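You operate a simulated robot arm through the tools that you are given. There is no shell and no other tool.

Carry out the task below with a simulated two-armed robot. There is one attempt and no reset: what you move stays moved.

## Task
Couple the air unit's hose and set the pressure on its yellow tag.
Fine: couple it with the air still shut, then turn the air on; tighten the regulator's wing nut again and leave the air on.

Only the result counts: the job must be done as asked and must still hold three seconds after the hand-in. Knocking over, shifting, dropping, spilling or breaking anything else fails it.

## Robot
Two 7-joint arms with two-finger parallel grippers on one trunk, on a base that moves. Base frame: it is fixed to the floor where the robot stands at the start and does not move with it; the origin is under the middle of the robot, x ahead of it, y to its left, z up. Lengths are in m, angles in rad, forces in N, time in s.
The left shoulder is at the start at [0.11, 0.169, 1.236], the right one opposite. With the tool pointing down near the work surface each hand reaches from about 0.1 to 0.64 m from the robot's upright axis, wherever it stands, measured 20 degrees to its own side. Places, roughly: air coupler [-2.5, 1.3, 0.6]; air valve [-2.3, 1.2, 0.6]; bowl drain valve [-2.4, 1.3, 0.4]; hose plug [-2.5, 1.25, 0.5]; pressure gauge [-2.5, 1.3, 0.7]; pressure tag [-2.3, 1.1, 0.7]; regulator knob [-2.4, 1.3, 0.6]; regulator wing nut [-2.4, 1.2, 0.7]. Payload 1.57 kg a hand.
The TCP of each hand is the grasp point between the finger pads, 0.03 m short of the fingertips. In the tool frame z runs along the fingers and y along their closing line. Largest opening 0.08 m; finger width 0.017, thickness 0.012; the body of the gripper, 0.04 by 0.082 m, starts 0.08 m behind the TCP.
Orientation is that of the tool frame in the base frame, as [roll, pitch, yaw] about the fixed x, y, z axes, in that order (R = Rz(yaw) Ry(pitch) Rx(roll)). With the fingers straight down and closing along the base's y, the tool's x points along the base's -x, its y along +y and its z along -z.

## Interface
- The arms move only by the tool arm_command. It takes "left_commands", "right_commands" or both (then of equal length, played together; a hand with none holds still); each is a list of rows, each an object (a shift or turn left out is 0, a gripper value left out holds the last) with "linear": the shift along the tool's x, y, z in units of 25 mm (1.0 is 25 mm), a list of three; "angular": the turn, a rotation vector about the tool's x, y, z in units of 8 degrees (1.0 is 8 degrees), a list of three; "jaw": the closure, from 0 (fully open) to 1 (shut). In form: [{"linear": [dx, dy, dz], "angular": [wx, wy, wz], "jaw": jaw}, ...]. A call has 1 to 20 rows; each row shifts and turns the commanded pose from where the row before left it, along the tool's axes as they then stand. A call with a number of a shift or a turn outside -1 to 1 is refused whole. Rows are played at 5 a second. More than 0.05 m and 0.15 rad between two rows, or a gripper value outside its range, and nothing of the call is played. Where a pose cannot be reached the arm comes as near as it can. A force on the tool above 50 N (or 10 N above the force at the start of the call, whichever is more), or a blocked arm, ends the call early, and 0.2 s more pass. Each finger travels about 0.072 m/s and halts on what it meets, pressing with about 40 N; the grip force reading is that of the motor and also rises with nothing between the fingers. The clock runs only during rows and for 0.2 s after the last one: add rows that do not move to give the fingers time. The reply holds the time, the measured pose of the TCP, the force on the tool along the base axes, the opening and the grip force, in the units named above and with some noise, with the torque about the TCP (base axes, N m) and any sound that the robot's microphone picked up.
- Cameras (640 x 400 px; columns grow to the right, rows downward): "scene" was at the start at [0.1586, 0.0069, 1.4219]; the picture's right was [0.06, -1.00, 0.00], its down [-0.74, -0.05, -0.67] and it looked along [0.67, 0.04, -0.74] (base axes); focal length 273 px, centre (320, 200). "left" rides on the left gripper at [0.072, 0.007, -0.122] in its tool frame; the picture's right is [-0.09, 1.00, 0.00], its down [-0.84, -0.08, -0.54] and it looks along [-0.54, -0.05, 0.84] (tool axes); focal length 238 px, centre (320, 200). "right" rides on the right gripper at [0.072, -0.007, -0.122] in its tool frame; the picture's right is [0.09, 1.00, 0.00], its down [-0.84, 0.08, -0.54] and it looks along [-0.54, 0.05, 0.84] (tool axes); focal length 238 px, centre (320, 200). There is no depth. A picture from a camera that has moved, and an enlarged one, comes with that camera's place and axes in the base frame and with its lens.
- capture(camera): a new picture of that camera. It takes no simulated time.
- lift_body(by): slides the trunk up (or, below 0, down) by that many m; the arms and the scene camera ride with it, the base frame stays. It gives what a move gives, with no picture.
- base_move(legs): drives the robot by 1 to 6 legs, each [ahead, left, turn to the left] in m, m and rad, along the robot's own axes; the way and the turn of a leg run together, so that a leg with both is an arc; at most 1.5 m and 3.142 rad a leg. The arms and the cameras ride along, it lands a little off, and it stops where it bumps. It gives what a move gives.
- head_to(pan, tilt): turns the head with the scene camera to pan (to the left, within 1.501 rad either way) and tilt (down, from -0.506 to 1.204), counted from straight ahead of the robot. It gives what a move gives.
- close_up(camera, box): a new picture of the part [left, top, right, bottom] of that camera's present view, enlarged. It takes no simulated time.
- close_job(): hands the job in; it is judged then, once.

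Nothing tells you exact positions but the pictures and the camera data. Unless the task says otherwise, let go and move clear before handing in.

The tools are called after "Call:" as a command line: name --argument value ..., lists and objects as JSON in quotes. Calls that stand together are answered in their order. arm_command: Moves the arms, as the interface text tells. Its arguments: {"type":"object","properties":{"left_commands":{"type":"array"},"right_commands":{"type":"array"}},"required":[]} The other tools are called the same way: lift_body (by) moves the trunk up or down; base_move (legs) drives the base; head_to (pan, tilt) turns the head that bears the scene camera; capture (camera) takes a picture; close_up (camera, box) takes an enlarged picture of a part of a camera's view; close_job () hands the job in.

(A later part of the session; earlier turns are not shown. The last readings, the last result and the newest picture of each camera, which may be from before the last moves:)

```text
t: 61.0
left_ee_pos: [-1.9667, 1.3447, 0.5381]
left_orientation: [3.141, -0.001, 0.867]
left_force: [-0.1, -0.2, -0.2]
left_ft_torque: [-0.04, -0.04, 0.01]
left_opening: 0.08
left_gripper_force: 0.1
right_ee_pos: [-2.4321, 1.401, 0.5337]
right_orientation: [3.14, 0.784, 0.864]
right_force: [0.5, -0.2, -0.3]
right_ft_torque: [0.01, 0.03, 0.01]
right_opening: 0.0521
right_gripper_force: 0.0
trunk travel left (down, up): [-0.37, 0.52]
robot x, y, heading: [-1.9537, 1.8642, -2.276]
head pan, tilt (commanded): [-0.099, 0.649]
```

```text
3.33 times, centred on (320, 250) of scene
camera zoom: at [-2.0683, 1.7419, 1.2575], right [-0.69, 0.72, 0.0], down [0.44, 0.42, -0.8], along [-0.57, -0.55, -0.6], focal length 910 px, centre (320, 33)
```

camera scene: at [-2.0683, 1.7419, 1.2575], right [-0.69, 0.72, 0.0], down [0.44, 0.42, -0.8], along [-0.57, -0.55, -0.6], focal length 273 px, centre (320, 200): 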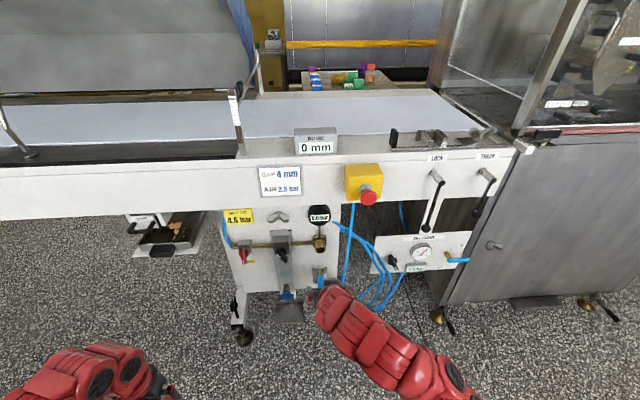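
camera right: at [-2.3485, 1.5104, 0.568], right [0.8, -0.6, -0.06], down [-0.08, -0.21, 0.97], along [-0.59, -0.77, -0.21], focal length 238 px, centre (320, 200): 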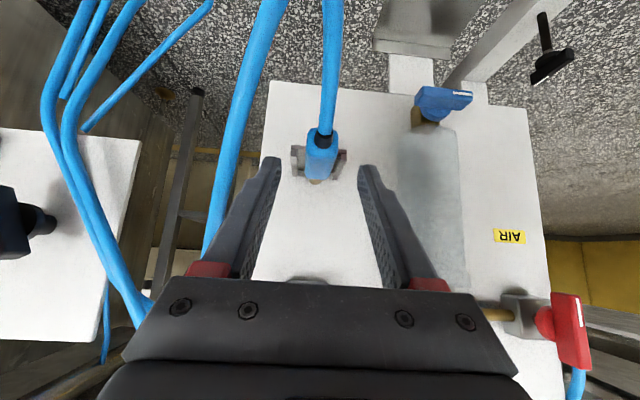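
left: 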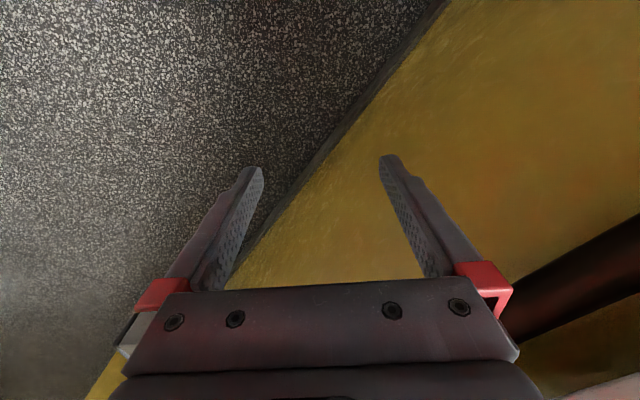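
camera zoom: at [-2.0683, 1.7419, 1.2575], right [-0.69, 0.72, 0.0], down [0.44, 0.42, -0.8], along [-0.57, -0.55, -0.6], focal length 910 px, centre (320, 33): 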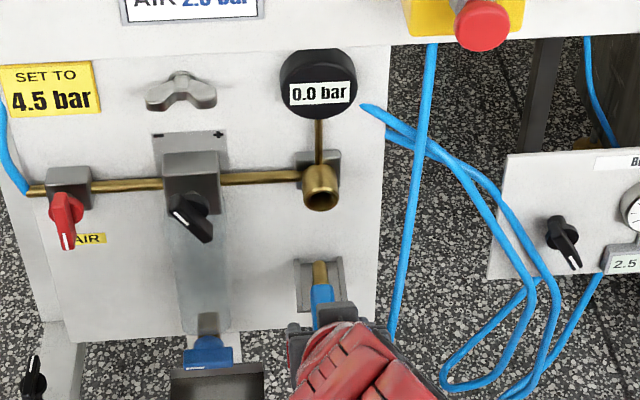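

The plug sleeve lies centred between the fingers. I advance the remaining ~57 mm and look before closing.

Call:
arm_command --right_commands '[{"linear": [0, 0, 0.8]}, {"linear": [0, 0, 0.8]}, {"linear": [0.05, 0, 0.7]}, {}]'

Call:
capture --camera "right"

Call:
close_up --camera "scene" --box '[270, 190, 370, 310]'

```text
t: 62.0
left_ee_pos: [-1.9671, 1.3446, 0.5395]
left_orientation: [-3.142, 0.0, 0.867]
left_force: [0.4, -0.4, -0.2]
left_ft_torque: [-0.03, 0.0, 0.04]
left_opening: 0.0802
left_gripper_force: 0.0
right_ee_pos: [-2.4587, 1.3724, 0.4894]
right_orientation: [3.139, 0.784, 0.865]
right_force: [0.4, 0.0, 0.2]
right_ft_torque: [-0.01, -0.02, 0.03]
right_opening: 0.0519
right_gripper_force: 0.1
trunk travel left (down, up): [-0.37, 0.52]
robot x, y, heading: [-1.9534, 1.8608, -2.275]
head pan, tilt (commanded): [-0.099, 0.649]
```

```text
taken
camera right: at [-2.3739, 1.4819, 0.5253], right [0.8, -0.6, -0.06], down [-0.08, -0.21, 0.97], along [-0.6, -0.77, -0.21], focal length 238 px, centre (320, 200)
```

right: 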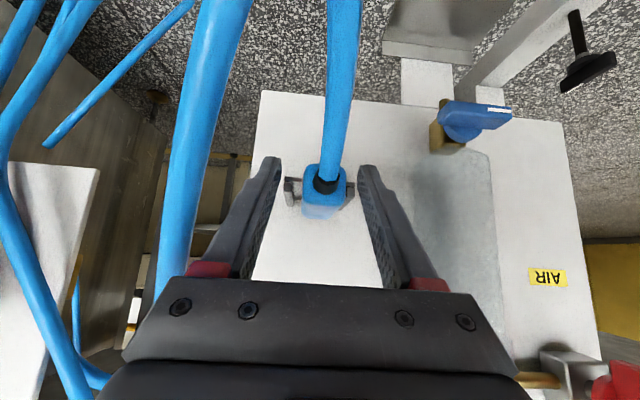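

```text
3.33 times, centred on (320, 250) of scene
camera zoom: at [-2.0683, 1.7418, 1.2575], right [-0.69, 0.72, 0.0], down [0.44, 0.42, -0.8], along [-0.57, -0.55, -0.6], focal length 910 px, centre (320, 33)
```

zoom: 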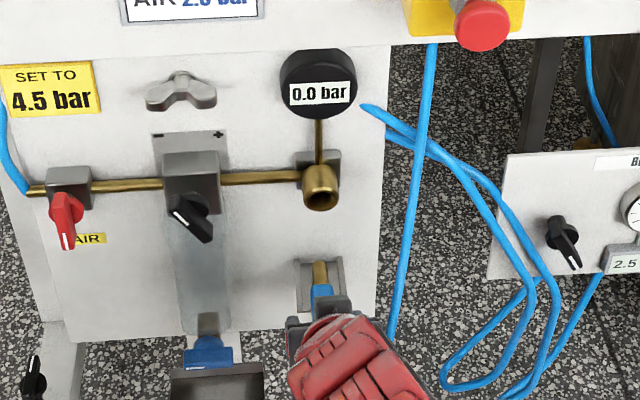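

The sleeve is centred between the pads with no contact. I close the right gripper on the sleeve.

Call:
arm_command --right_commands '[{"jaw": 1}, {}, {}, {}, {}]'

Call:
capture --camera "right"

```text
t: 63.2
left_ee_pos: [-1.9669, 1.3449, 0.5382]
left_orientation: [-3.141, 0.002, 0.867]
left_force: [0.4, -0.3, -0.1]
left_ft_torque: [0.0, -0.01, -0.02]
left_opening: 0.08
left_gripper_force: 0.1
right_ee_pos: [-2.459, 1.3702, 0.4897]
right_orientation: [3.14, 0.785, 0.861]
right_force: [0.9, -0.3, 0.0]
right_ft_torque: [0.01, 0.04, 0.04]
right_opening: 0.0236
right_gripper_force: 35.8
trunk travel left (down, up): [-0.37, 0.52]
robot x, y, heading: [-1.9527, 1.861, -2.273]
head pan, tilt (commanded): [-0.099, 0.649]
```

```text
taken
camera right: at [-2.3738, 1.4818, 0.5254], right [0.8, -0.6, -0.06], down [-0.08, -0.21, 0.97], along [-0.6, -0.77, -0.21], focal length 238 px, centre (320, 200)
```

right: 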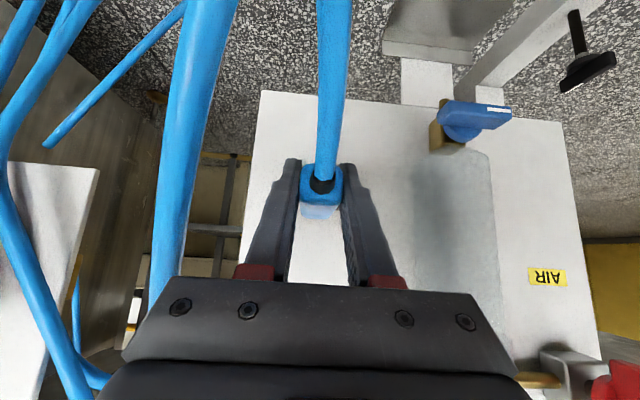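

The grip is firm at 23.6 mm. I lift the plug slightly out of the cradle, then draw it back 85 mm.

Call:
arm_command --right_commands '[{"linear": [-0.4, 0, -0.4]}, {"linear": [-0.4, 0, -0.4]}, {"linear": [0.6, 0, -0.6]}, {"linear": [0.6, 0, -0.6]}, {"linear": [0.6, 0, -0.6]}, {"linear": [0.6, 0, -0.6]}, {}]'

Call:
capture --camera "right"

Call:
close_up --camera "scene" --box '[260, 190, 380, 310]'

```text
t: 64.8
left_ee_pos: [-1.9674, 1.3452, 0.5384]
left_orientation: [3.141, 0.0, 0.867]
left_force: [0.2, -0.5, -0.1]
left_ft_torque: [0.0, -0.03, 0.01]
left_opening: 0.0799
left_gripper_force: 0.1
right_ee_pos: [-2.4052, 1.4378, 0.5165]
right_orientation: [3.139, 0.783, 0.863]
right_force: [-0.5, 0.1, -2.8]
right_ft_torque: [0.09, -0.03, 0.01]
right_opening: 0.0236
right_gripper_force: 35.5
trunk travel left (down, up): [-0.37, 0.52]
robot x, y, heading: [-1.953, 1.8609, -2.272]
head pan, tilt (commanded): [-0.099, 0.649]
```

```text
taken
camera right: at [-2.32, 1.5457, 0.5525], right [0.8, -0.6, -0.06], down [-0.08, -0.21, 0.97], along [-0.6, -0.77, -0.21], focal length 238 px, centre (320, 200)
```

right: 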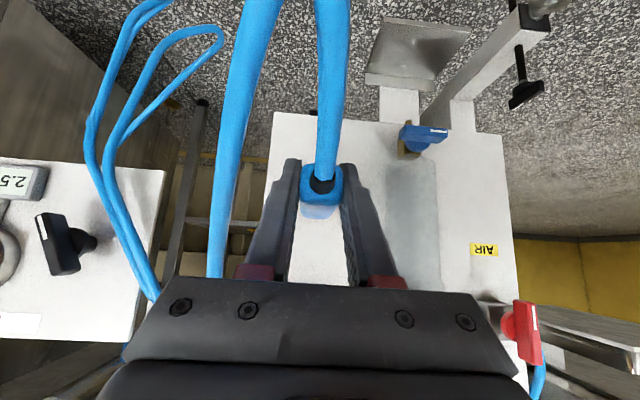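

```text
3.33 times, centred on (320, 250) of scene
camera zoom: at [-2.0685, 1.7417, 1.2574], right [-0.69, 0.72, 0.0], down [0.44, 0.42, -0.8], along [-0.57, -0.55, -0.6], focal length 910 px, centre (320, 33)
```

zoom: 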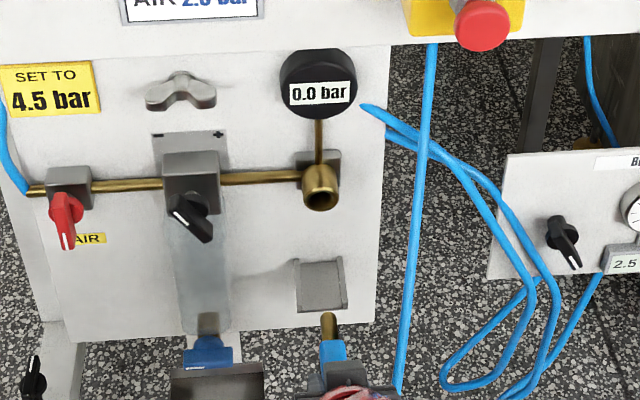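

The plug is free of the cradle. I zoom in to check how it sits in the grip.

Call:
close_up --camera "scene" --box '[300, 260, 340, 300]'

Call:
close_up --camera "right" --box '[280, 130, 380, 230]'

```text
10.00 times, centred on (320, 280) of scene
camera zoom: at [-2.0685, 1.7417, 1.2574], right [-0.69, 0.72, 0.0], down [0.44, 0.42, -0.8], along [-0.57, -0.55, -0.6], focal length 2730 px, centre (320, -600)
```

zoom: 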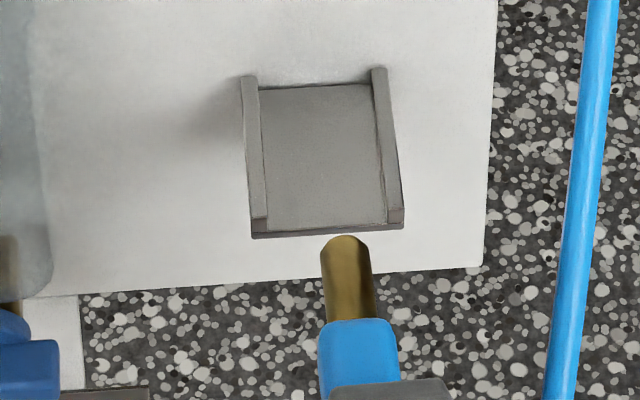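

```text
4.00 times, centred on (330, 180) of right
camera zoom: at [-2.32, 1.5457, 0.5525], right [0.8, -0.6, -0.06], down [-0.08, -0.21, 0.97], along [-0.6, -0.77, -0.21], focal length 953 px, centre (280, 280)
```

zoom: 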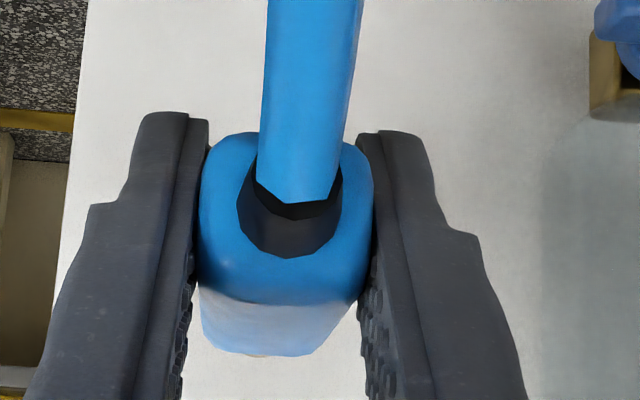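

The brass tip is about 30 mm long and the plug sits level in the grip. I raise it to the coupler's height, still about 45 mm in front of it.

Call:
arm_command --right_commands '[{"linear": [-0.73, 0, -0.733]}, {"linear": [-0.73, 0, -0.733]}, {"linear": [-0.73, 0, -0.733]}, {"linear": [-0.73, 0, -0.733]}, {}]'

Call:
capture --camera "right"

Call:
close_up --camera "scene" --box '[290, 225, 350, 285]'

Call:
capture --camera "scene"

```text
t: 66.0
left_ee_pos: [-1.9661, 1.3445, 0.5386]
left_orientation: [3.141, 0.001, 0.868]
left_force: [0.2, -0.6, 0.1]
left_ft_torque: [0.0, 0.02, -0.01]
left_opening: 0.0799
left_gripper_force: 0.1
right_ee_pos: [-2.4047, 1.4349, 0.6212]
right_orientation: [3.14, 0.783, 0.862]
right_force: [0.0, 0.6, -2.3]
right_ft_torque: [0.07, -0.08, 0.02]
right_opening: 0.0238
right_gripper_force: 36.1
trunk travel left (down, up): [-0.37, 0.52]
robot x, y, heading: [-1.9551, 1.86, -2.275]
head pan, tilt (commanded): [-0.099, 0.649]
```

```text
taken
camera right: at [-2.3202, 1.5449, 0.6571], right [0.8, -0.6, -0.06], down [-0.08, -0.21, 0.97], along [-0.59, -0.77, -0.21], focal length 238 px, centre (320, 200)
```

right: 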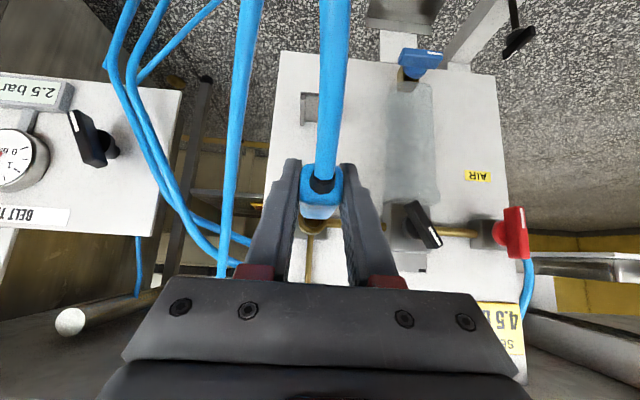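

```text
6.67 times, centred on (320, 255) of scene
camera zoom: at [-2.0684, 1.7417, 1.2574], right [-0.69, 0.72, 0.0], down [0.44, 0.42, -0.8], along [-0.57, -0.55, -0.6], focal length 1820 px, centre (320, -167)
```

zoom: 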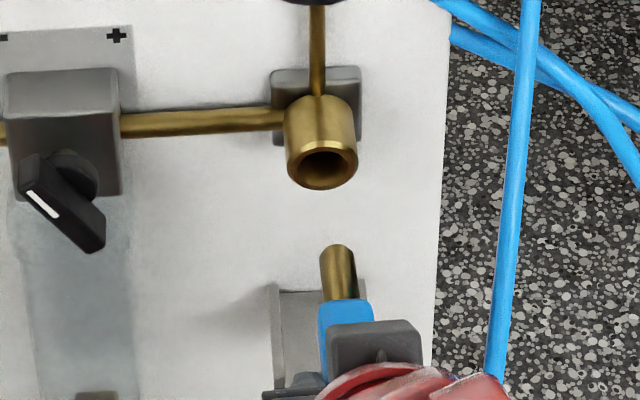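

```text
taken
camera scene: at [-2.0684, 1.7417, 1.2574], right [-0.69, 0.72, 0.0], down [0.44, 0.42, -0.8], along [-0.57, -0.55, -0.6], focal length 273 px, centre (320, 200)
```

scene: 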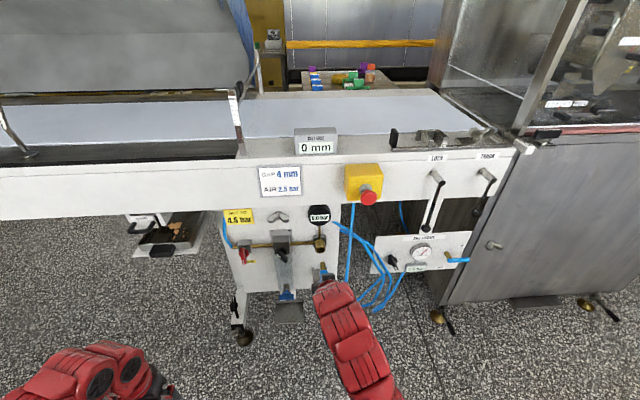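

The plug is nearly in line with the coupler; I shift it 2 mm left and 2 mm up and advance 40 mm so that the tip is just short of the mouth, then check again.

Call:
arm_command --right_commands '[{"linear": [-0.056, 0.08, -0.057]}, {"linear": [-0.55, 0, 0.55]}, {"linear": [-0.55, 0, 0.55]}, {}, {}]'

Call:
close_up --camera "scene" --box '[295, 225, 345, 275]'

Call:
close_up --camera "right" --box '[240, 120, 400, 280]'

```text
t: 67.2
left_ee_pos: [-1.9673, 1.3457, 0.5375]
left_orientation: [-3.141, 0.0, 0.867]
left_force: [0.4, -0.2, 0.3]
left_ft_torque: [-0.04, 0.0, -0.03]
left_opening: 0.0799
left_gripper_force: 0.1
right_ee_pos: [-2.4293, 1.4041, 0.6238]
right_orientation: [3.139, 0.783, 0.863]
right_force: [0.1, 0.0, -1.8]
right_ft_torque: [0.06, -0.05, 0.02]
right_opening: 0.0237
right_gripper_force: 35.8
trunk travel left (down, up): [-0.37, 0.52]
robot x, y, heading: [-1.9542, 1.8636, -2.268]
head pan, tilt (commanded): [-0.099, 0.649]
```

```text
8.00 times, centred on (320, 250) of scene
camera zoom: at [-2.0684, 1.7416, 1.2574], right [-0.69, 0.72, 0.0], down [0.44, 0.42, -0.8], along [-0.57, -0.55, -0.6], focal length 2184 px, centre (320, -200)
```

zoom: 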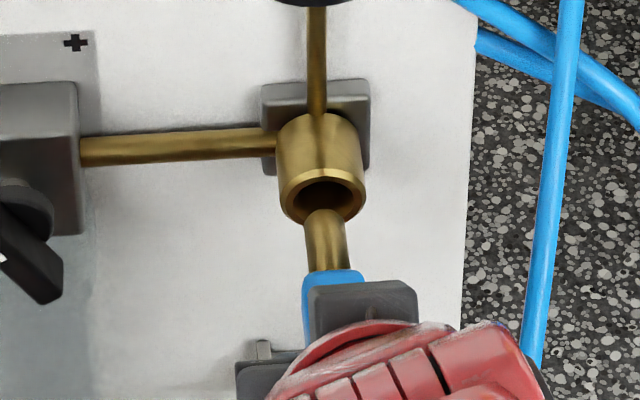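

```text
2.50 times, centred on (320, 200) of right
camera zoom: at [-2.3442, 1.5137, 0.6591], right [0.8, -0.6, -0.06], down [-0.08, -0.21, 0.97], along [-0.6, -0.77, -0.21], focal length 596 px, centre (320, 200)
```

zoom: 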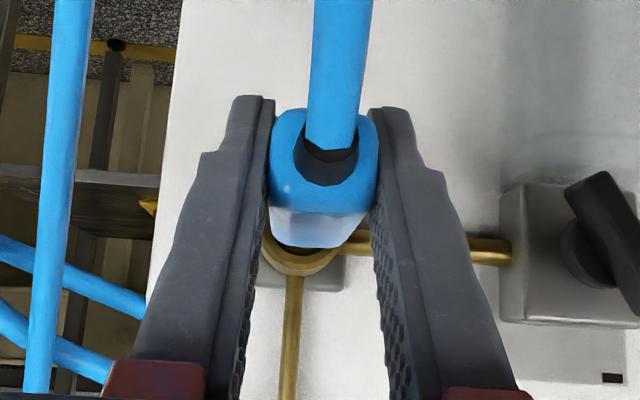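

The tip is right at the mouth, laterally centred, pitched about 2° down. I correct the pitch and push in about 12 mm first, watching the force.

Call:
arm_command --right_commands '[{"angular": [0, -0.25, 0]}, {"linear": [-0.17, 0, 0.17]}, {"linear": [-0.17, 0, 0.17]}, {}]'

Call:
close_up --camera "scene" --box '[295, 225, 345, 275]'

```text
t: 68.2
left_ee_pos: [-1.9672, 1.3456, 0.539]
left_orientation: [-3.141, 0.0, 0.868]
left_force: [0.7, 0.0, 0.0]
left_ft_torque: [0.01, 0.01, -0.01]
left_opening: 0.0802
left_gripper_force: 0.2
right_ee_pos: [-2.4345, 1.3958, 0.6235]
right_orientation: [3.139, 0.819, 0.862]
right_force: [0.2, -0.7, -1.1]
right_ft_torque: [0.07, -0.07, 0.0]
right_opening: 0.0238
right_gripper_force: 36.0
trunk travel left (down, up): [-0.37, 0.52]
robot x, y, heading: [-1.9541, 1.8596, -2.277]
head pan, tilt (commanded): [-0.099, 0.649]
```

```text
8.00 times, centred on (320, 250) of scene
camera zoom: at [-2.0684, 1.7417, 1.2574], right [-0.69, 0.72, 0.0], down [0.44, 0.42, -0.8], along [-0.57, -0.55, -0.6], focal length 2184 px, centre (320, -200)
```

zoom: 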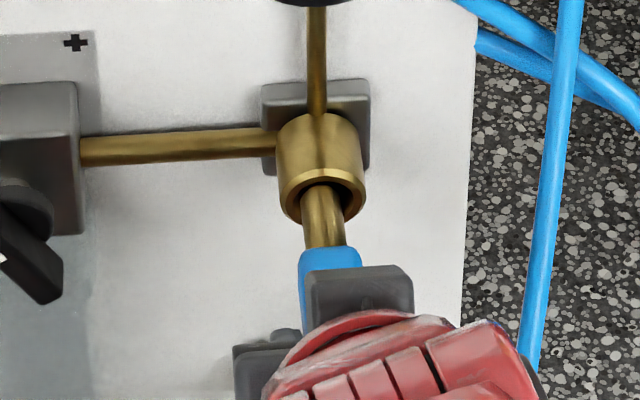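

The tip is entering the bore with no resistance. I push on in small steps.

Call:
arm_command --right_commands '[{"linear": [-0.137, 0, 0.146]}, {"linear": [-0.137, 0, 0.146]}, {}]'

Call:
close_up --camera "scene" --box '[295, 225, 345, 275]'

```text
t: 69.0
left_ee_pos: [-1.9657, 1.3455, 0.5388]
left_orientation: [-3.141, 0.002, 0.867]
left_force: [-0.3, 0.4, -0.8]
left_ft_torque: [-0.02, 0.0, -0.01]
left_opening: 0.08
left_gripper_force: 0.1
right_ee_pos: [-2.4405, 1.3912, 0.6242]
right_orientation: [3.137, 0.818, 0.861]
right_force: [19.4, 22.7, -3.8]
right_ft_torque: [-0.05, -0.03, -0.07]
right_opening: 0.0238
right_gripper_force: 35.6
trunk travel left (down, up): [-0.37, 0.52]
robot x, y, heading: [-1.9555, 1.8615, -2.274]
head pan, tilt (commanded): [-0.099, 0.649]
```

```text
8.00 times, centred on (320, 250) of scene
camera zoom: at [-2.0667, 1.7436, 1.2577], right [-0.69, 0.72, 0.0], down [0.43, 0.42, -0.8], along [-0.57, -0.55, -0.6], focal length 2184 px, centre (320, -200)
```

zoom: 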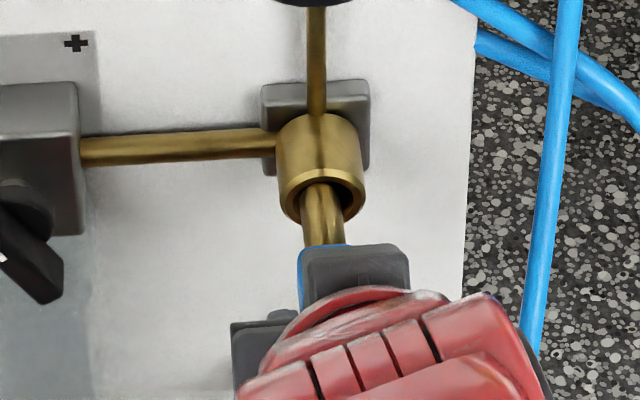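

The force rose to about 30 N and the hand slid on the sleeve a bit, so the tip is either seated against the coupler's spring or caught on the rim. I look closely.

Call:
close_up --camera "scene" --box '[310, 237, 335, 262]'

Call:
close_up --camera "right" --box '[240, 120, 400, 280]'

```text
16.00 times, centred on (322, 250) of scene
camera zoom: at [-2.0667, 1.7436, 1.2577], right [-0.69, 0.72, 0.0], down [0.43, 0.42, -0.8], along [-0.57, -0.55, -0.6], focal length 4368 px, centre (280, -592)
```

zoom: 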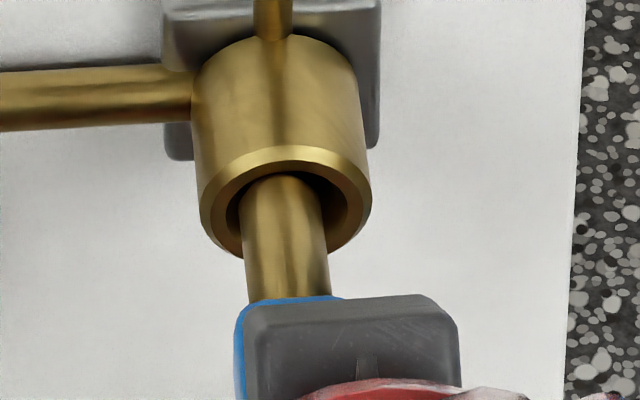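

```text
2.50 times, centred on (320, 200) of right
camera zoom: at [-2.355, 1.5004, 0.6551], right [0.8, -0.6, -0.07], down [-0.06, -0.18, 0.98], along [-0.6, -0.78, -0.18], focal length 596 px, centre (320, 200)
```

zoom: 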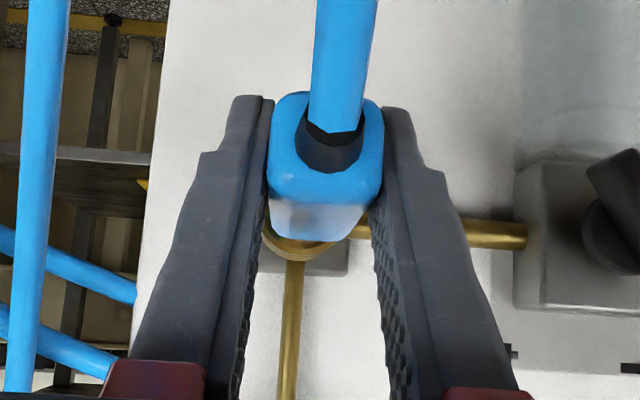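

It is laterally centred, but I can't judge the height well from above. I relieve the pressure and bring the left hand round as a second camera for a side view of the plug and coupler.

Call:
arm_command --right_commands '[{"linear": [0.082, 0, -0.088]}, {}]'

Call:
arm_command --left_commands '[{"linear": [-1, 0, 0]}, {"linear": [-1, 0, 0]}, {"linear": [-1, 0, 0]}, {"linear": [-1, 0, 0]}, {"linear": [-1, 0, 0], "angular": [0, -0.9, 0]}, {"linear": [-1, 0, 0], "angular": [0, -0.9, 0]}, {"angular": [0, -0.9, 0]}, {"angular": [0, -0.9, 0]}, {"angular": [0, -0.9, 0]}, {"angular": [0, -0.9, 0]}, {}]'

Call:
capture --camera "left"

Call:
capture --camera "scene"

```text
t: 69.6
left_ee_pos: [-1.9672, 1.3439, 0.5379]
left_orientation: [3.141, -0.001, 0.868]
left_force: [0.2, 0.7, 0.6]
left_ft_torque: [-0.02, 0.0, 0.0]
left_opening: 0.08
left_gripper_force: 0.1
right_ee_pos: [-2.4397, 1.3898, 0.6245]
right_orientation: [3.139, 0.822, 0.86]
right_force: [1.0, -0.3, -2.7]
right_ft_torque: [0.05, -0.06, 0.02]
right_opening: 0.0238
right_gripper_force: 36.0
trunk travel left (down, up): [-0.37, 0.52]
robot x, y, heading: [-1.9534, 1.8589, -2.276]
head pan, tilt (commanded): [-0.099, 0.649]
```

```text
t: 72.0
left_ee_pos: [-2.0647, 1.2306, 0.5411]
left_orientation: [3.14, 0.756, 0.867]
left_force: [0.5, -0.6, 0.8]
left_ft_torque: [-0.02, 0.0, -0.02]
left_opening: 0.0802
left_gripper_force: 0.1
right_ee_pos: [-2.4386, 1.3926, 0.6228]
right_orientation: [3.14, 0.817, 0.861]
right_force: [-0.6, 0.0, -1.9]
right_ft_torque: [0.06, -0.05, 0.01]
right_opening: 0.0237
right_gripper_force: 35.9
trunk travel left (down, up): [-0.37, 0.52]
robot x, y, heading: [-1.9542, 1.8607, -2.273]
head pan, tilt (commanded): [-0.099, 0.649]
```

```text
taken
camera left: at [-1.9716, 1.3305, 0.5815], right [0.72, -0.7, 0.06], down [-0.21, -0.13, 0.97], along [-0.67, -0.71, -0.24], focal length 238 px, centre (320, 200)
```

left: 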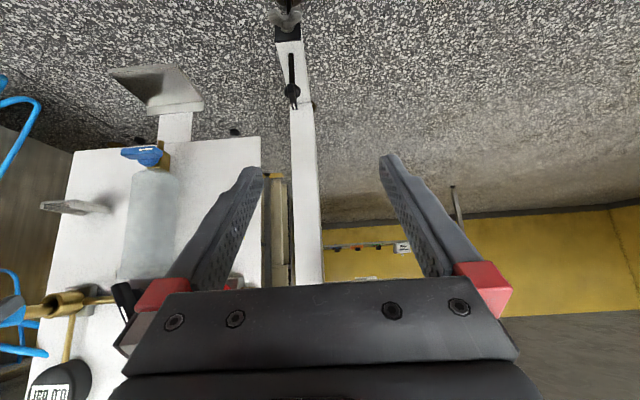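

```text
taken
camera scene: at [-2.0685, 1.7416, 1.2574], right [-0.69, 0.72, 0.0], down [0.44, 0.42, -0.8], along [-0.57, -0.55, -0.6], focal length 273 px, centre (320, 200)
```

scene: 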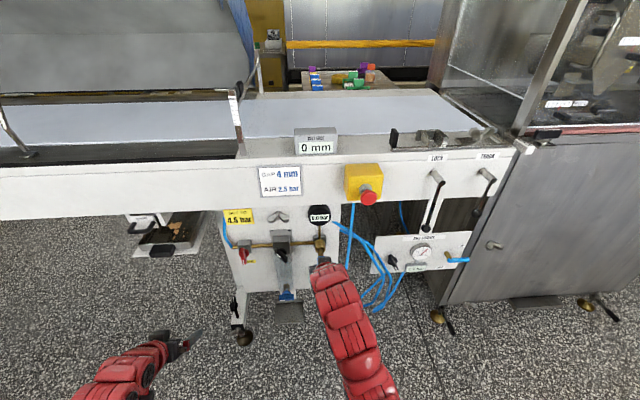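

The left wrist camera already sees the coupler and plug from the left side (upside-down). I zoom in there.

Call:
close_up --camera "left" --box '[0, 270, 110, 340]'

Call:
close_up --camera "scene" --box '[310, 237, 335, 262]'

```text
5.71 times, centred on (55, 305) of left
camera zoom: at [-1.9716, 1.3305, 0.5815], right [0.72, -0.7, 0.06], down [-0.21, -0.13, 0.97], along [-0.67, -0.71, -0.24], focal length 1362 px, centre (1834, -400)
```

zoom: 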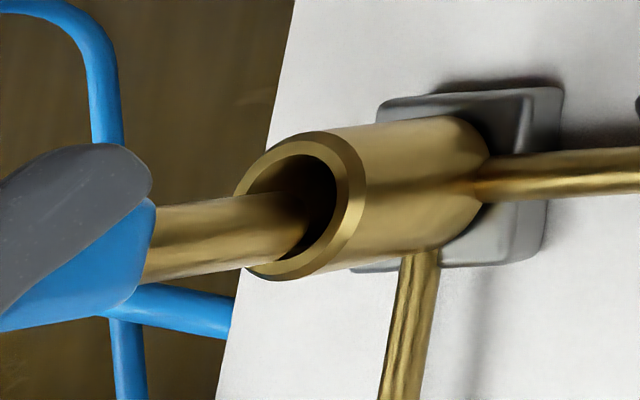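

```text
16.00 times, centred on (322, 250) of scene
camera zoom: at [-2.0685, 1.7416, 1.2574], right [-0.69, 0.72, 0.0], down [0.44, 0.42, -0.8], along [-0.57, -0.55, -0.6], focal length 4368 px, centre (280, -592)
```

zoom: 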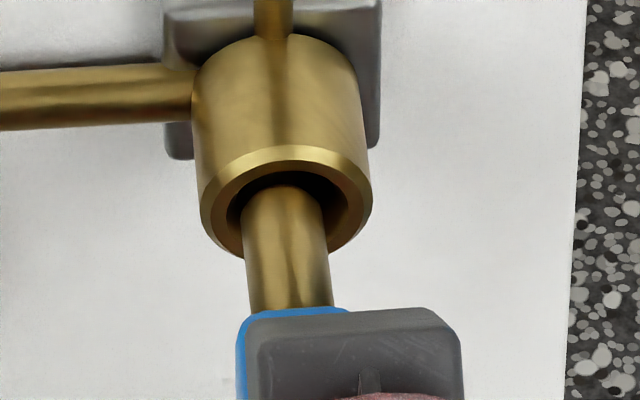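

This side view shows the tip sitting several millimetres too high and catching the upper rim of the coupler. I zoom in further to measure.

Call:
close_up --camera "left" --box '[25, 285, 73, 325]'

```text
10.00 times, centred on (49, 305) of left
camera zoom: at [-1.9716, 1.3305, 0.5815], right [0.72, -0.7, 0.06], down [-0.21, -0.13, 0.97], along [-0.67, -0.71, -0.24], focal length 2384 px, centre (3030, -850)
```

zoom: 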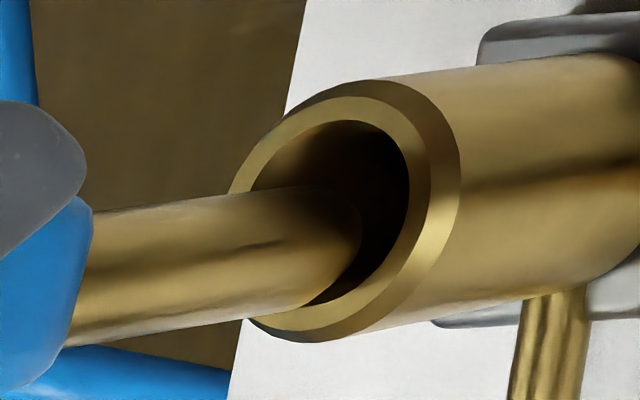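

The tip is about 4.4 mm too high and pitched up about 2°. I back off 6 mm, undo the pitch, lower slightly and check again from the side.

Call:
arm_command --right_commands '[{"linear": [0.164, 0, -0.175]}, {"angular": [0, 0.27, 0], "linear": [0.048, 0, 0.048]}, {}]'

Call:
close_up --camera "left" --box '[17, 280, 73, 325]'

Call:
close_up --camera "scene" --box '[310, 237, 335, 262]'

```text
t: 72.8
left_ee_pos: [-2.0634, 1.2313, 0.5406]
left_orientation: [3.141, 0.754, 0.867]
left_force: [-0.5, -0.3, -1.4]
left_ft_torque: [0.0, -0.01, 0.01]
left_opening: 0.08
left_gripper_force: 0.1
right_ee_pos: [-2.4358, 1.396, 0.6215]
right_orientation: [3.139, 0.781, 0.864]
right_force: [0.3, -0.5, -2.4]
right_ft_torque: [0.06, -0.07, -0.04]
right_opening: 0.0237
right_gripper_force: 35.4
trunk travel left (down, up): [-0.37, 0.52]
robot x, y, heading: [-1.9543, 1.8623, -2.269]
head pan, tilt (commanded): [-0.099, 0.649]
```

```text
8.89 times, centred on (45, 302) of left
camera zoom: at [-1.9716, 1.3306, 0.5815], right [0.72, -0.7, 0.06], down [-0.21, -0.13, 0.97], along [-0.67, -0.71, -0.24], focal length 2119 px, centre (2764, -711)
```

zoom: 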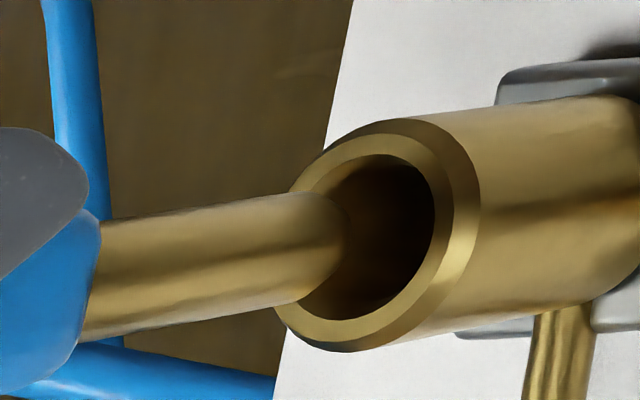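

```text
16.00 times, centred on (322, 250) of scene
camera zoom: at [-2.0684, 1.7417, 1.2574], right [-0.69, 0.72, 0.0], down [0.44, 0.42, -0.8], along [-0.57, -0.55, -0.6], focal length 4368 px, centre (280, -592)
```

zoom: 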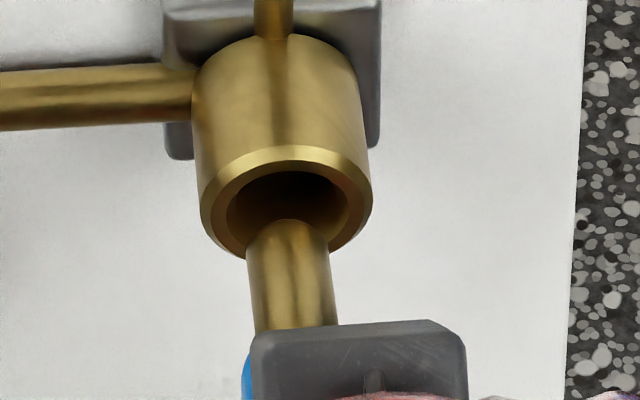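

Now the plug axis lines up with the coupler axis in both views. I push in 15 mm.

Call:
arm_command --right_commands '[{"linear": [-0.142, 0, 0.141]}, {"linear": [-0.142, 0, 0.141]}, {"linear": [-0.142, 0, 0.141]}, {}]'

Call:
close_up --camera "left" --box '[17, 280, 73, 325]'

Call:
close_up --camera "scene" --box '[310, 237, 335, 262]'

```text
t: 73.8
left_ee_pos: [-2.0638, 1.2303, 0.5421]
left_orientation: [3.14, 0.755, 0.868]
left_force: [0.0, -0.3, -0.1]
left_ft_torque: [-0.03, -0.04, -0.04]
left_opening: 0.08
left_gripper_force: 0.0
right_ee_pos: [-2.4454, 1.3843, 0.6213]
right_orientation: [3.14, 0.782, 0.861]
right_force: [-0.2, -0.3, -2.2]
right_ft_torque: [0.01, -0.03, 0.01]
right_opening: 0.0237
right_gripper_force: 35.7
trunk travel left (down, up): [-0.37, 0.52]
robot x, y, heading: [-1.9521, 1.8635, -2.274]
head pan, tilt (commanded): [-0.099, 0.649]
```

```text
8.89 times, centred on (45, 302) of left
camera zoom: at [-1.9716, 1.3306, 0.5815], right [0.72, -0.7, 0.06], down [-0.21, -0.13, 0.97], along [-0.67, -0.71, -0.24], focal length 2119 px, centre (2764, -711)
```

zoom: 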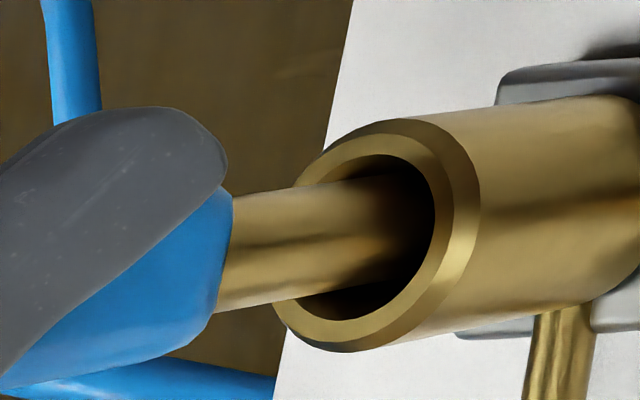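

```text
16.00 times, centred on (322, 250) of scene
camera zoom: at [-2.0684, 1.7417, 1.2574], right [-0.69, 0.72, 0.0], down [0.44, 0.42, -0.8], along [-0.57, -0.55, -0.6], focal length 4368 px, centre (280, -592)
```

zoom: 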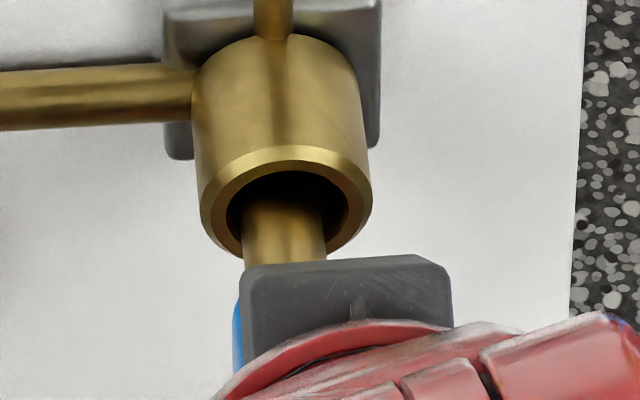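

It slides in freely now. I keep pushing in small steps.

Call:
arm_command --right_commands '[{"linear": [-0.142, 0, 0.141]}, {"linear": [-0.142, 0, 0.141]}, {}]'

Call:
close_up --camera "left" --box '[17, 280, 73, 325]'

Call:
close_up --camera "scene" --box '[310, 237, 335, 262]'

```text
t: 74.6
left_ee_pos: [-2.0641, 1.2302, 0.5416]
left_orientation: [-3.141, 0.754, 0.868]
left_force: [0.3, 0.8, 0.4]
left_ft_torque: [0.02, 0.03, -0.03]
left_opening: 0.0801
left_gripper_force: 0.1
right_ee_pos: [-2.4523, 1.376, 0.6213]
right_orientation: [3.138, 0.78, 0.863]
right_force: [0.4, -0.2, -2.4]
right_ft_torque: [0.02, -0.02, -0.02]
right_opening: 0.0236
right_gripper_force: 35.9
trunk travel left (down, up): [-0.37, 0.52]
robot x, y, heading: [-1.9587, 1.8596, -2.271]
head pan, tilt (commanded): [-0.099, 0.649]
```

```text
8.89 times, centred on (45, 302) of left
camera zoom: at [-1.9716, 1.3306, 0.5815], right [0.72, -0.7, 0.06], down [-0.21, -0.13, 0.97], along [-0.67, -0.71, -0.24], focal length 2119 px, centre (2764, -711)
```

zoom: 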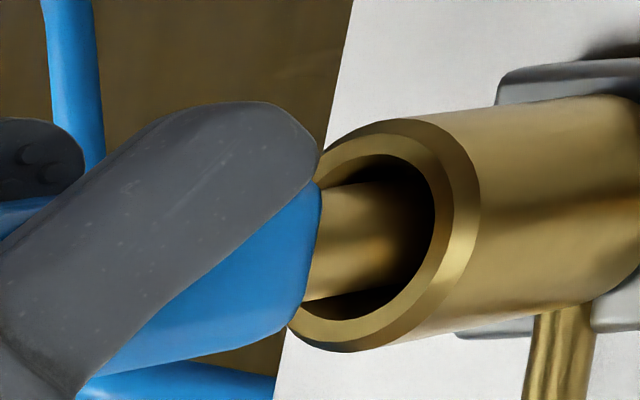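

```text
16.00 times, centred on (322, 250) of scene
camera zoom: at [-2.0685, 1.7417, 1.2574], right [-0.69, 0.72, 0.0], down [0.44, 0.42, -0.8], along [-0.57, -0.55, -0.6], focal length 4368 px, centre (280, -592)
```

zoom: 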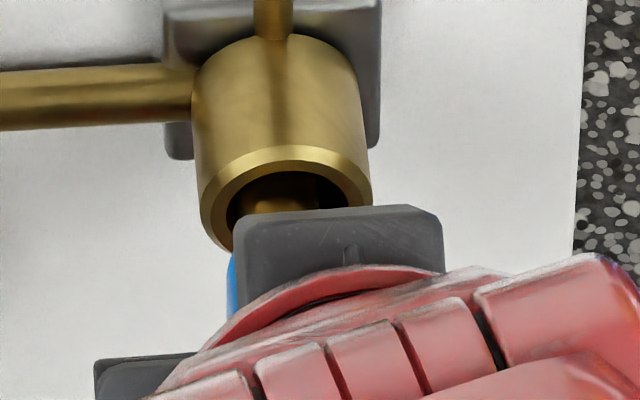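

About 10 mm remain until the sleeve meets the coupler face. I continue pushing gently, listening for a click.

Call:
arm_command --right_commands '[{"linear": [-0.114, 0, 0.113]}, {"linear": [-0.114, 0, 0.113]}, {}]'

Call:
close_up --camera "left" --box '[17, 280, 73, 325]'

```text
t: 75.4
left_ee_pos: [-2.0651, 1.2311, 0.5426]
left_orientation: [-3.14, 0.753, 0.866]
left_force: [0.0, -0.4, -0.1]
left_ft_torque: [-0.01, -0.01, 0.0]
left_opening: 0.0802
left_gripper_force: 0.1
right_ee_pos: [-2.4578, 1.3715, 0.6206]
right_orientation: [3.14, 0.78, 0.864]
right_force: [2.5, 3.2, -2.5]
right_ft_torque: [0.09, -0.08, -0.07]
right_opening: 0.0238
right_gripper_force: 35.6
trunk travel left (down, up): [-0.37, 0.52]
robot x, y, heading: [-1.9536, 1.8581, -2.275]
head pan, tilt (commanded): [-0.099, 0.649]
```

```text
8.89 times, centred on (45, 302) of left
camera zoom: at [-1.9715, 1.3307, 0.5817], right [0.72, -0.7, 0.06], down [-0.21, -0.13, 0.97], along [-0.67, -0.71, -0.24], focal length 2119 px, centre (2764, -711)
```

zoom: 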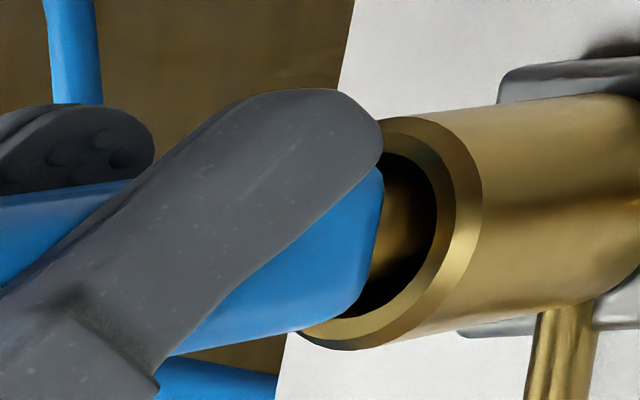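

A slight resistance (4 N) begins, likely the coupler's catch. I push a few more millimetres.

Call:
arm_command --right_commands '[{"linear": [-0.114, 0, 0.113]}, {}]'

Call:
close_up --camera "left" --box '[17, 280, 73, 325]'

```text
t: 76.0
left_ee_pos: [-2.0637, 1.2317, 0.5434]
left_orientation: [-3.141, 0.755, 0.865]
left_force: [-1.0, -0.2, 0.0]
left_ft_torque: [-0.02, 0.01, -0.01]
left_opening: 0.08
left_gripper_force: 0.0
right_ee_pos: [-2.4591, 1.3697, 0.6207]
right_orientation: [3.14, 0.779, 0.861]
right_force: [17.4, 24.5, -0.9]
right_ft_torque: [0.05, 0.02, -0.22]
right_opening: 0.0237
right_gripper_force: 36.2
trunk travel left (down, up): [-0.37, 0.52]
robot x, y, heading: [-1.9538, 1.8632, -2.273]
head pan, tilt (commanded): [-0.099, 0.649]
```

```text
8.89 times, centred on (45, 302) of left
camera zoom: at [-1.9707, 1.3319, 0.5825], right [0.72, -0.7, 0.06], down [-0.21, -0.13, 0.97], along [-0.67, -0.71, -0.24], focal length 2119 px, centre (2764, -711)
```

zoom: 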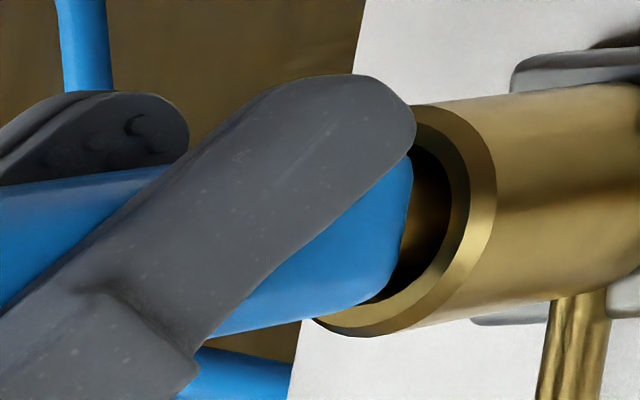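

30 N of resistance, with perhaps 5 mm to go and no click yet. I push another 3 mm to see whether it yields.

Call:
arm_command --right_commands '[{"linear": [-0.1, 0, 0.1]}, {}]'

Call:
close_up --camera "left" --box '[17, 280, 73, 325]'

Call:
close_up --camera "scene" --box '[310, 237, 335, 262]'

```text
t: 76.6
left_ee_pos: [-2.0638, 1.2311, 0.5427]
left_orientation: [3.141, 0.755, 0.867]
left_force: [0.1, 0.1, -0.4]
left_ft_torque: [-0.01, 0.01, 0.0]
left_opening: 0.0802
left_gripper_force: 0.1
right_ee_pos: [-2.4613, 1.3652, 0.6215]
right_orientation: [3.14, 0.781, 0.862]
right_force: [16.5, 25.0, -3.7]
right_ft_torque: [0.15, 0.02, -0.24]
right_opening: 0.0237
right_gripper_force: 35.5
trunk travel left (down, up): [-0.37, 0.52]
robot x, y, heading: [-1.9508, 1.8583, -2.271]
head pan, tilt (commanded): [-0.099, 0.649]
```

```text
8.89 times, centred on (45, 302) of left
camera zoom: at [-1.9711, 1.3315, 0.5825], right [0.72, -0.7, 0.06], down [-0.21, -0.13, 0.97], along [-0.67, -0.71, -0.24], focal length 2119 px, centre (2764, -711)
```

zoom: 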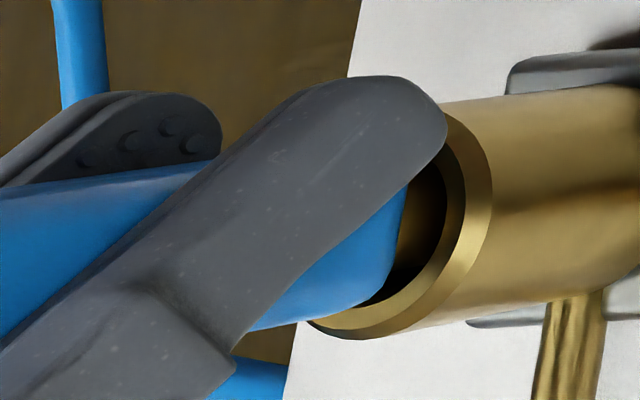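

```text
16.00 times, centred on (322, 250) of scene
camera zoom: at [-2.0671, 1.7438, 1.2577], right [-0.69, 0.72, 0.0], down [0.43, 0.42, -0.8], along [-0.57, -0.55, -0.6], focal length 4368 px, centre (280, -592)
```

zoom: 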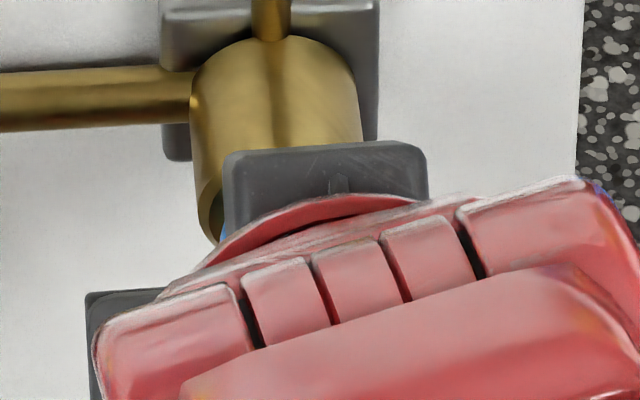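

The plug is held up at the inner step and the hand slid again; force/torque and the pictures suggest the tip sits about 1.3 mm too far left and half a millimetre low. I back off slightly, shift right and up, and push again.

Call:
arm_command --right_commands '[{"linear": [0.12, 0, -0.12]}, {"linear": [-0.014, -0.055, -0.014]}, {}]'

Call:
close_up --camera "left" --box '[17, 280, 73, 325]'

Call:
close_up --camera "right" --box '[240, 120, 400, 280]'

```text
t: 77.4
left_ee_pos: [-2.0656, 1.2305, 0.54]
left_orientation: [-3.141, 0.752, 0.867]
left_force: [-0.1, 0.6, -0.1]
left_ft_torque: [0.04, -0.03, 0.01]
left_opening: 0.0799
left_gripper_force: 0.0
right_ee_pos: [-2.4601, 1.3668, 0.6209]
right_orientation: [3.138, 0.782, 0.864]
right_force: [-7.8, -11.1, -6.8]
right_ft_torque: [0.19, -0.14, 0.05]
right_opening: 0.0236
right_gripper_force: 35.9
trunk travel left (down, up): [-0.37, 0.52]
robot x, y, heading: [-1.9492, 1.8593, -2.277]
head pan, tilt (commanded): [-0.099, 0.649]
```

```text
8.89 times, centred on (45, 302) of left
camera zoom: at [-1.972, 1.3297, 0.5809], right [0.72, -0.7, 0.06], down [-0.21, -0.13, 0.97], along [-0.66, -0.71, -0.24], focal length 2119 px, centre (2764, -711)
```

zoom: 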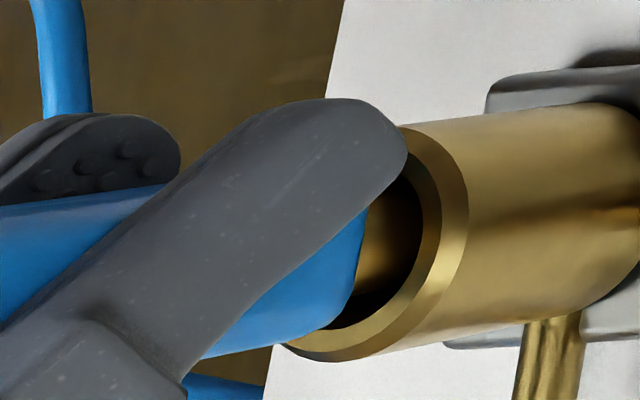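

```text
2.50 times, centred on (320, 200) of right
camera zoom: at [-2.3762, 1.476, 0.6574], right [0.8, -0.6, -0.06], down [-0.08, -0.21, 0.97], along [-0.59, -0.77, -0.22], focal length 596 px, centre (320, 200)
```

zoom: 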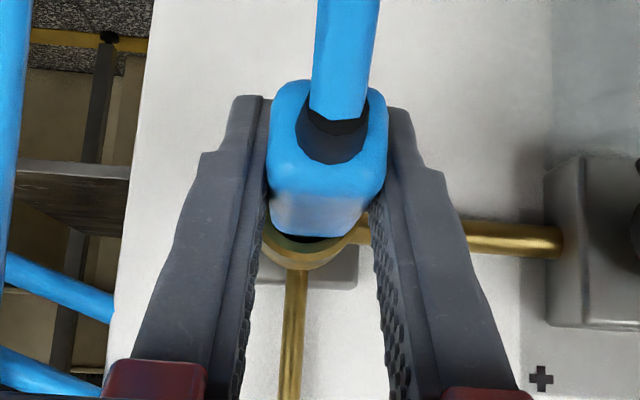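

Interesting: when I backed off, the coupler pulled back with about 13 N, so the plug appears to be latched rather than jammed. I ease to a force-free position and check.

Call:
arm_command --right_commands '[{"linear": [-0.02, 0.016, 0.05]}, {}]'

Call:
close_up --camera "left" --box '[17, 280, 73, 325]'

```text
t: 78.0
left_ee_pos: [-2.0636, 1.2305, 0.5418]
left_orientation: [3.141, 0.753, 0.869]
left_force: [0.7, -0.1, 0.3]
left_ft_torque: [-0.02, 0.0, 0.0]
left_opening: 0.0799
left_gripper_force: 0.1
right_ee_pos: [-2.4608, 1.3671, 0.6208]
right_orientation: [3.136, 0.782, 0.864]
right_force: [-3.3, -10.3, -1.5]
right_ft_torque: [0.0, 0.02, 0.2]
right_opening: 0.0234
right_gripper_force: 35.7
trunk travel left (down, up): [-0.37, 0.52]
robot x, y, heading: [-1.9532, 1.8597, -2.271]
head pan, tilt (commanded): [-0.099, 0.649]
```

```text
8.89 times, centred on (45, 302) of left
camera zoom: at [-1.9715, 1.3303, 0.5812], right [0.72, -0.7, 0.06], down [-0.21, -0.13, 0.97], along [-0.66, -0.71, -0.24], focal length 2119 px, centre (2764, -711)
```

zoom: 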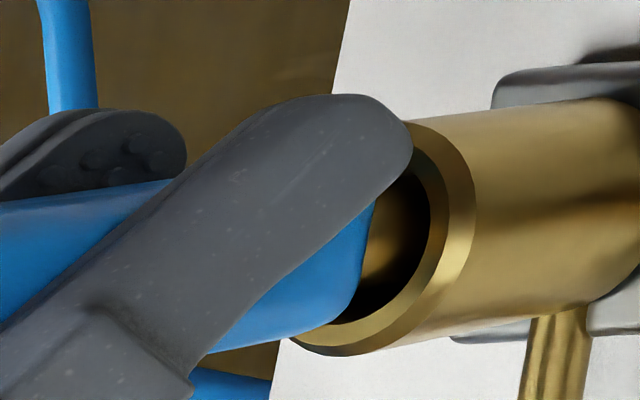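

Still about 10 N of pull; I move another millimetre forward and a little left.

Call:
arm_command --right_commands '[{"linear": [-0.03, 0.03, 0.03]}, {}]'

```text
t: 78.6
left_ee_pos: [-2.0645, 1.2306, 0.5419]
left_orientation: [-3.141, 0.753, 0.867]
left_force: [0.1, 0.1, -0.8]
left_ft_torque: [0.01, 0.02, 0.01]
left_opening: 0.0801
left_gripper_force: 0.1
right_ee_pos: [-2.4604, 1.3661, 0.6211]
right_orientation: [3.14, 0.779, 0.862]
right_force: [3.7, 1.2, 2.0]
right_ft_torque: [-0.14, 0.08, 0.08]
right_opening: 0.0236
right_gripper_force: 35.6
trunk travel left (down, up): [-0.37, 0.52]
robot x, y, heading: [-1.9543, 1.8635, -2.274]
head pan, tilt (commanded): [-0.099, 0.649]
```

Forces are near zero now, and the plug holds both ways. I open the jaws slightly and see whether it stays.

Call:
arm_command --right_commands '[{"jaw": 0.6}, {}]'

Call:
close_up --camera "left" --box '[0, 270, 80, 330]'

Call:
close_up --camera "right" --box '[240, 120, 400, 280]'

```text
t: 79.2
left_ee_pos: [-2.0644, 1.2308, 0.5414]
left_orientation: [-3.139, 0.754, 0.868]
left_force: [-0.6, 0.1, 0.0]
left_ft_torque: [-0.03, 0.0, 0.0]
left_opening: 0.08
left_gripper_force: 0.0
right_ee_pos: [-2.4609, 1.3658, 0.6207]
right_orientation: [3.14, 0.781, 0.861]
right_force: [0.7, 0.6, 0.0]
right_ft_torque: [-0.04, 0.03, -0.02]
right_opening: 0.0321
right_gripper_force: 0.1
trunk travel left (down, up): [-0.37, 0.52]
robot x, y, heading: [-1.9497, 1.8583, -2.277]
head pan, tilt (commanded): [-0.099, 0.649]
```

```text
6.67 times, centred on (40, 300) of left
camera zoom: at [-1.9716, 1.3307, 0.5816], right [0.72, -0.7, 0.06], down [-0.21, -0.13, 0.97], along [-0.67, -0.71, -0.24], focal length 1589 px, centre (2187, -467)
```

zoom: 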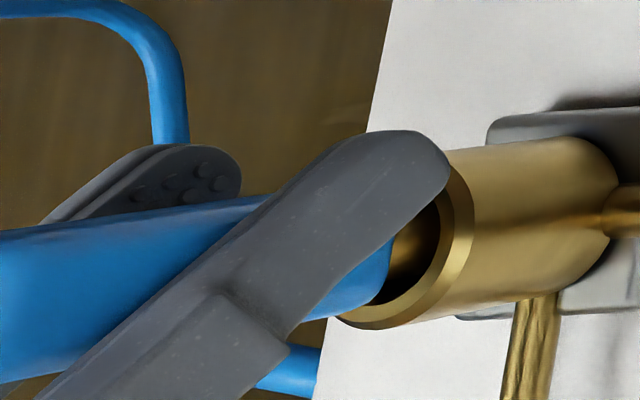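

```text
2.50 times, centred on (320, 200) of right
camera zoom: at [-2.3764, 1.4757, 0.6572], right [0.8, -0.6, -0.06], down [-0.08, -0.21, 0.97], along [-0.59, -0.77, -0.22], focal length 596 px, centre (320, 200)
```

zoom: 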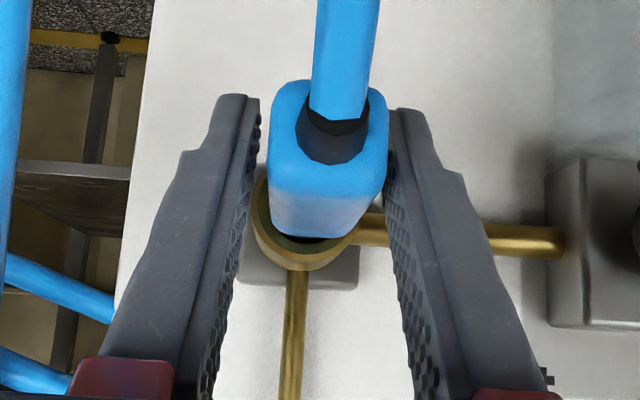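

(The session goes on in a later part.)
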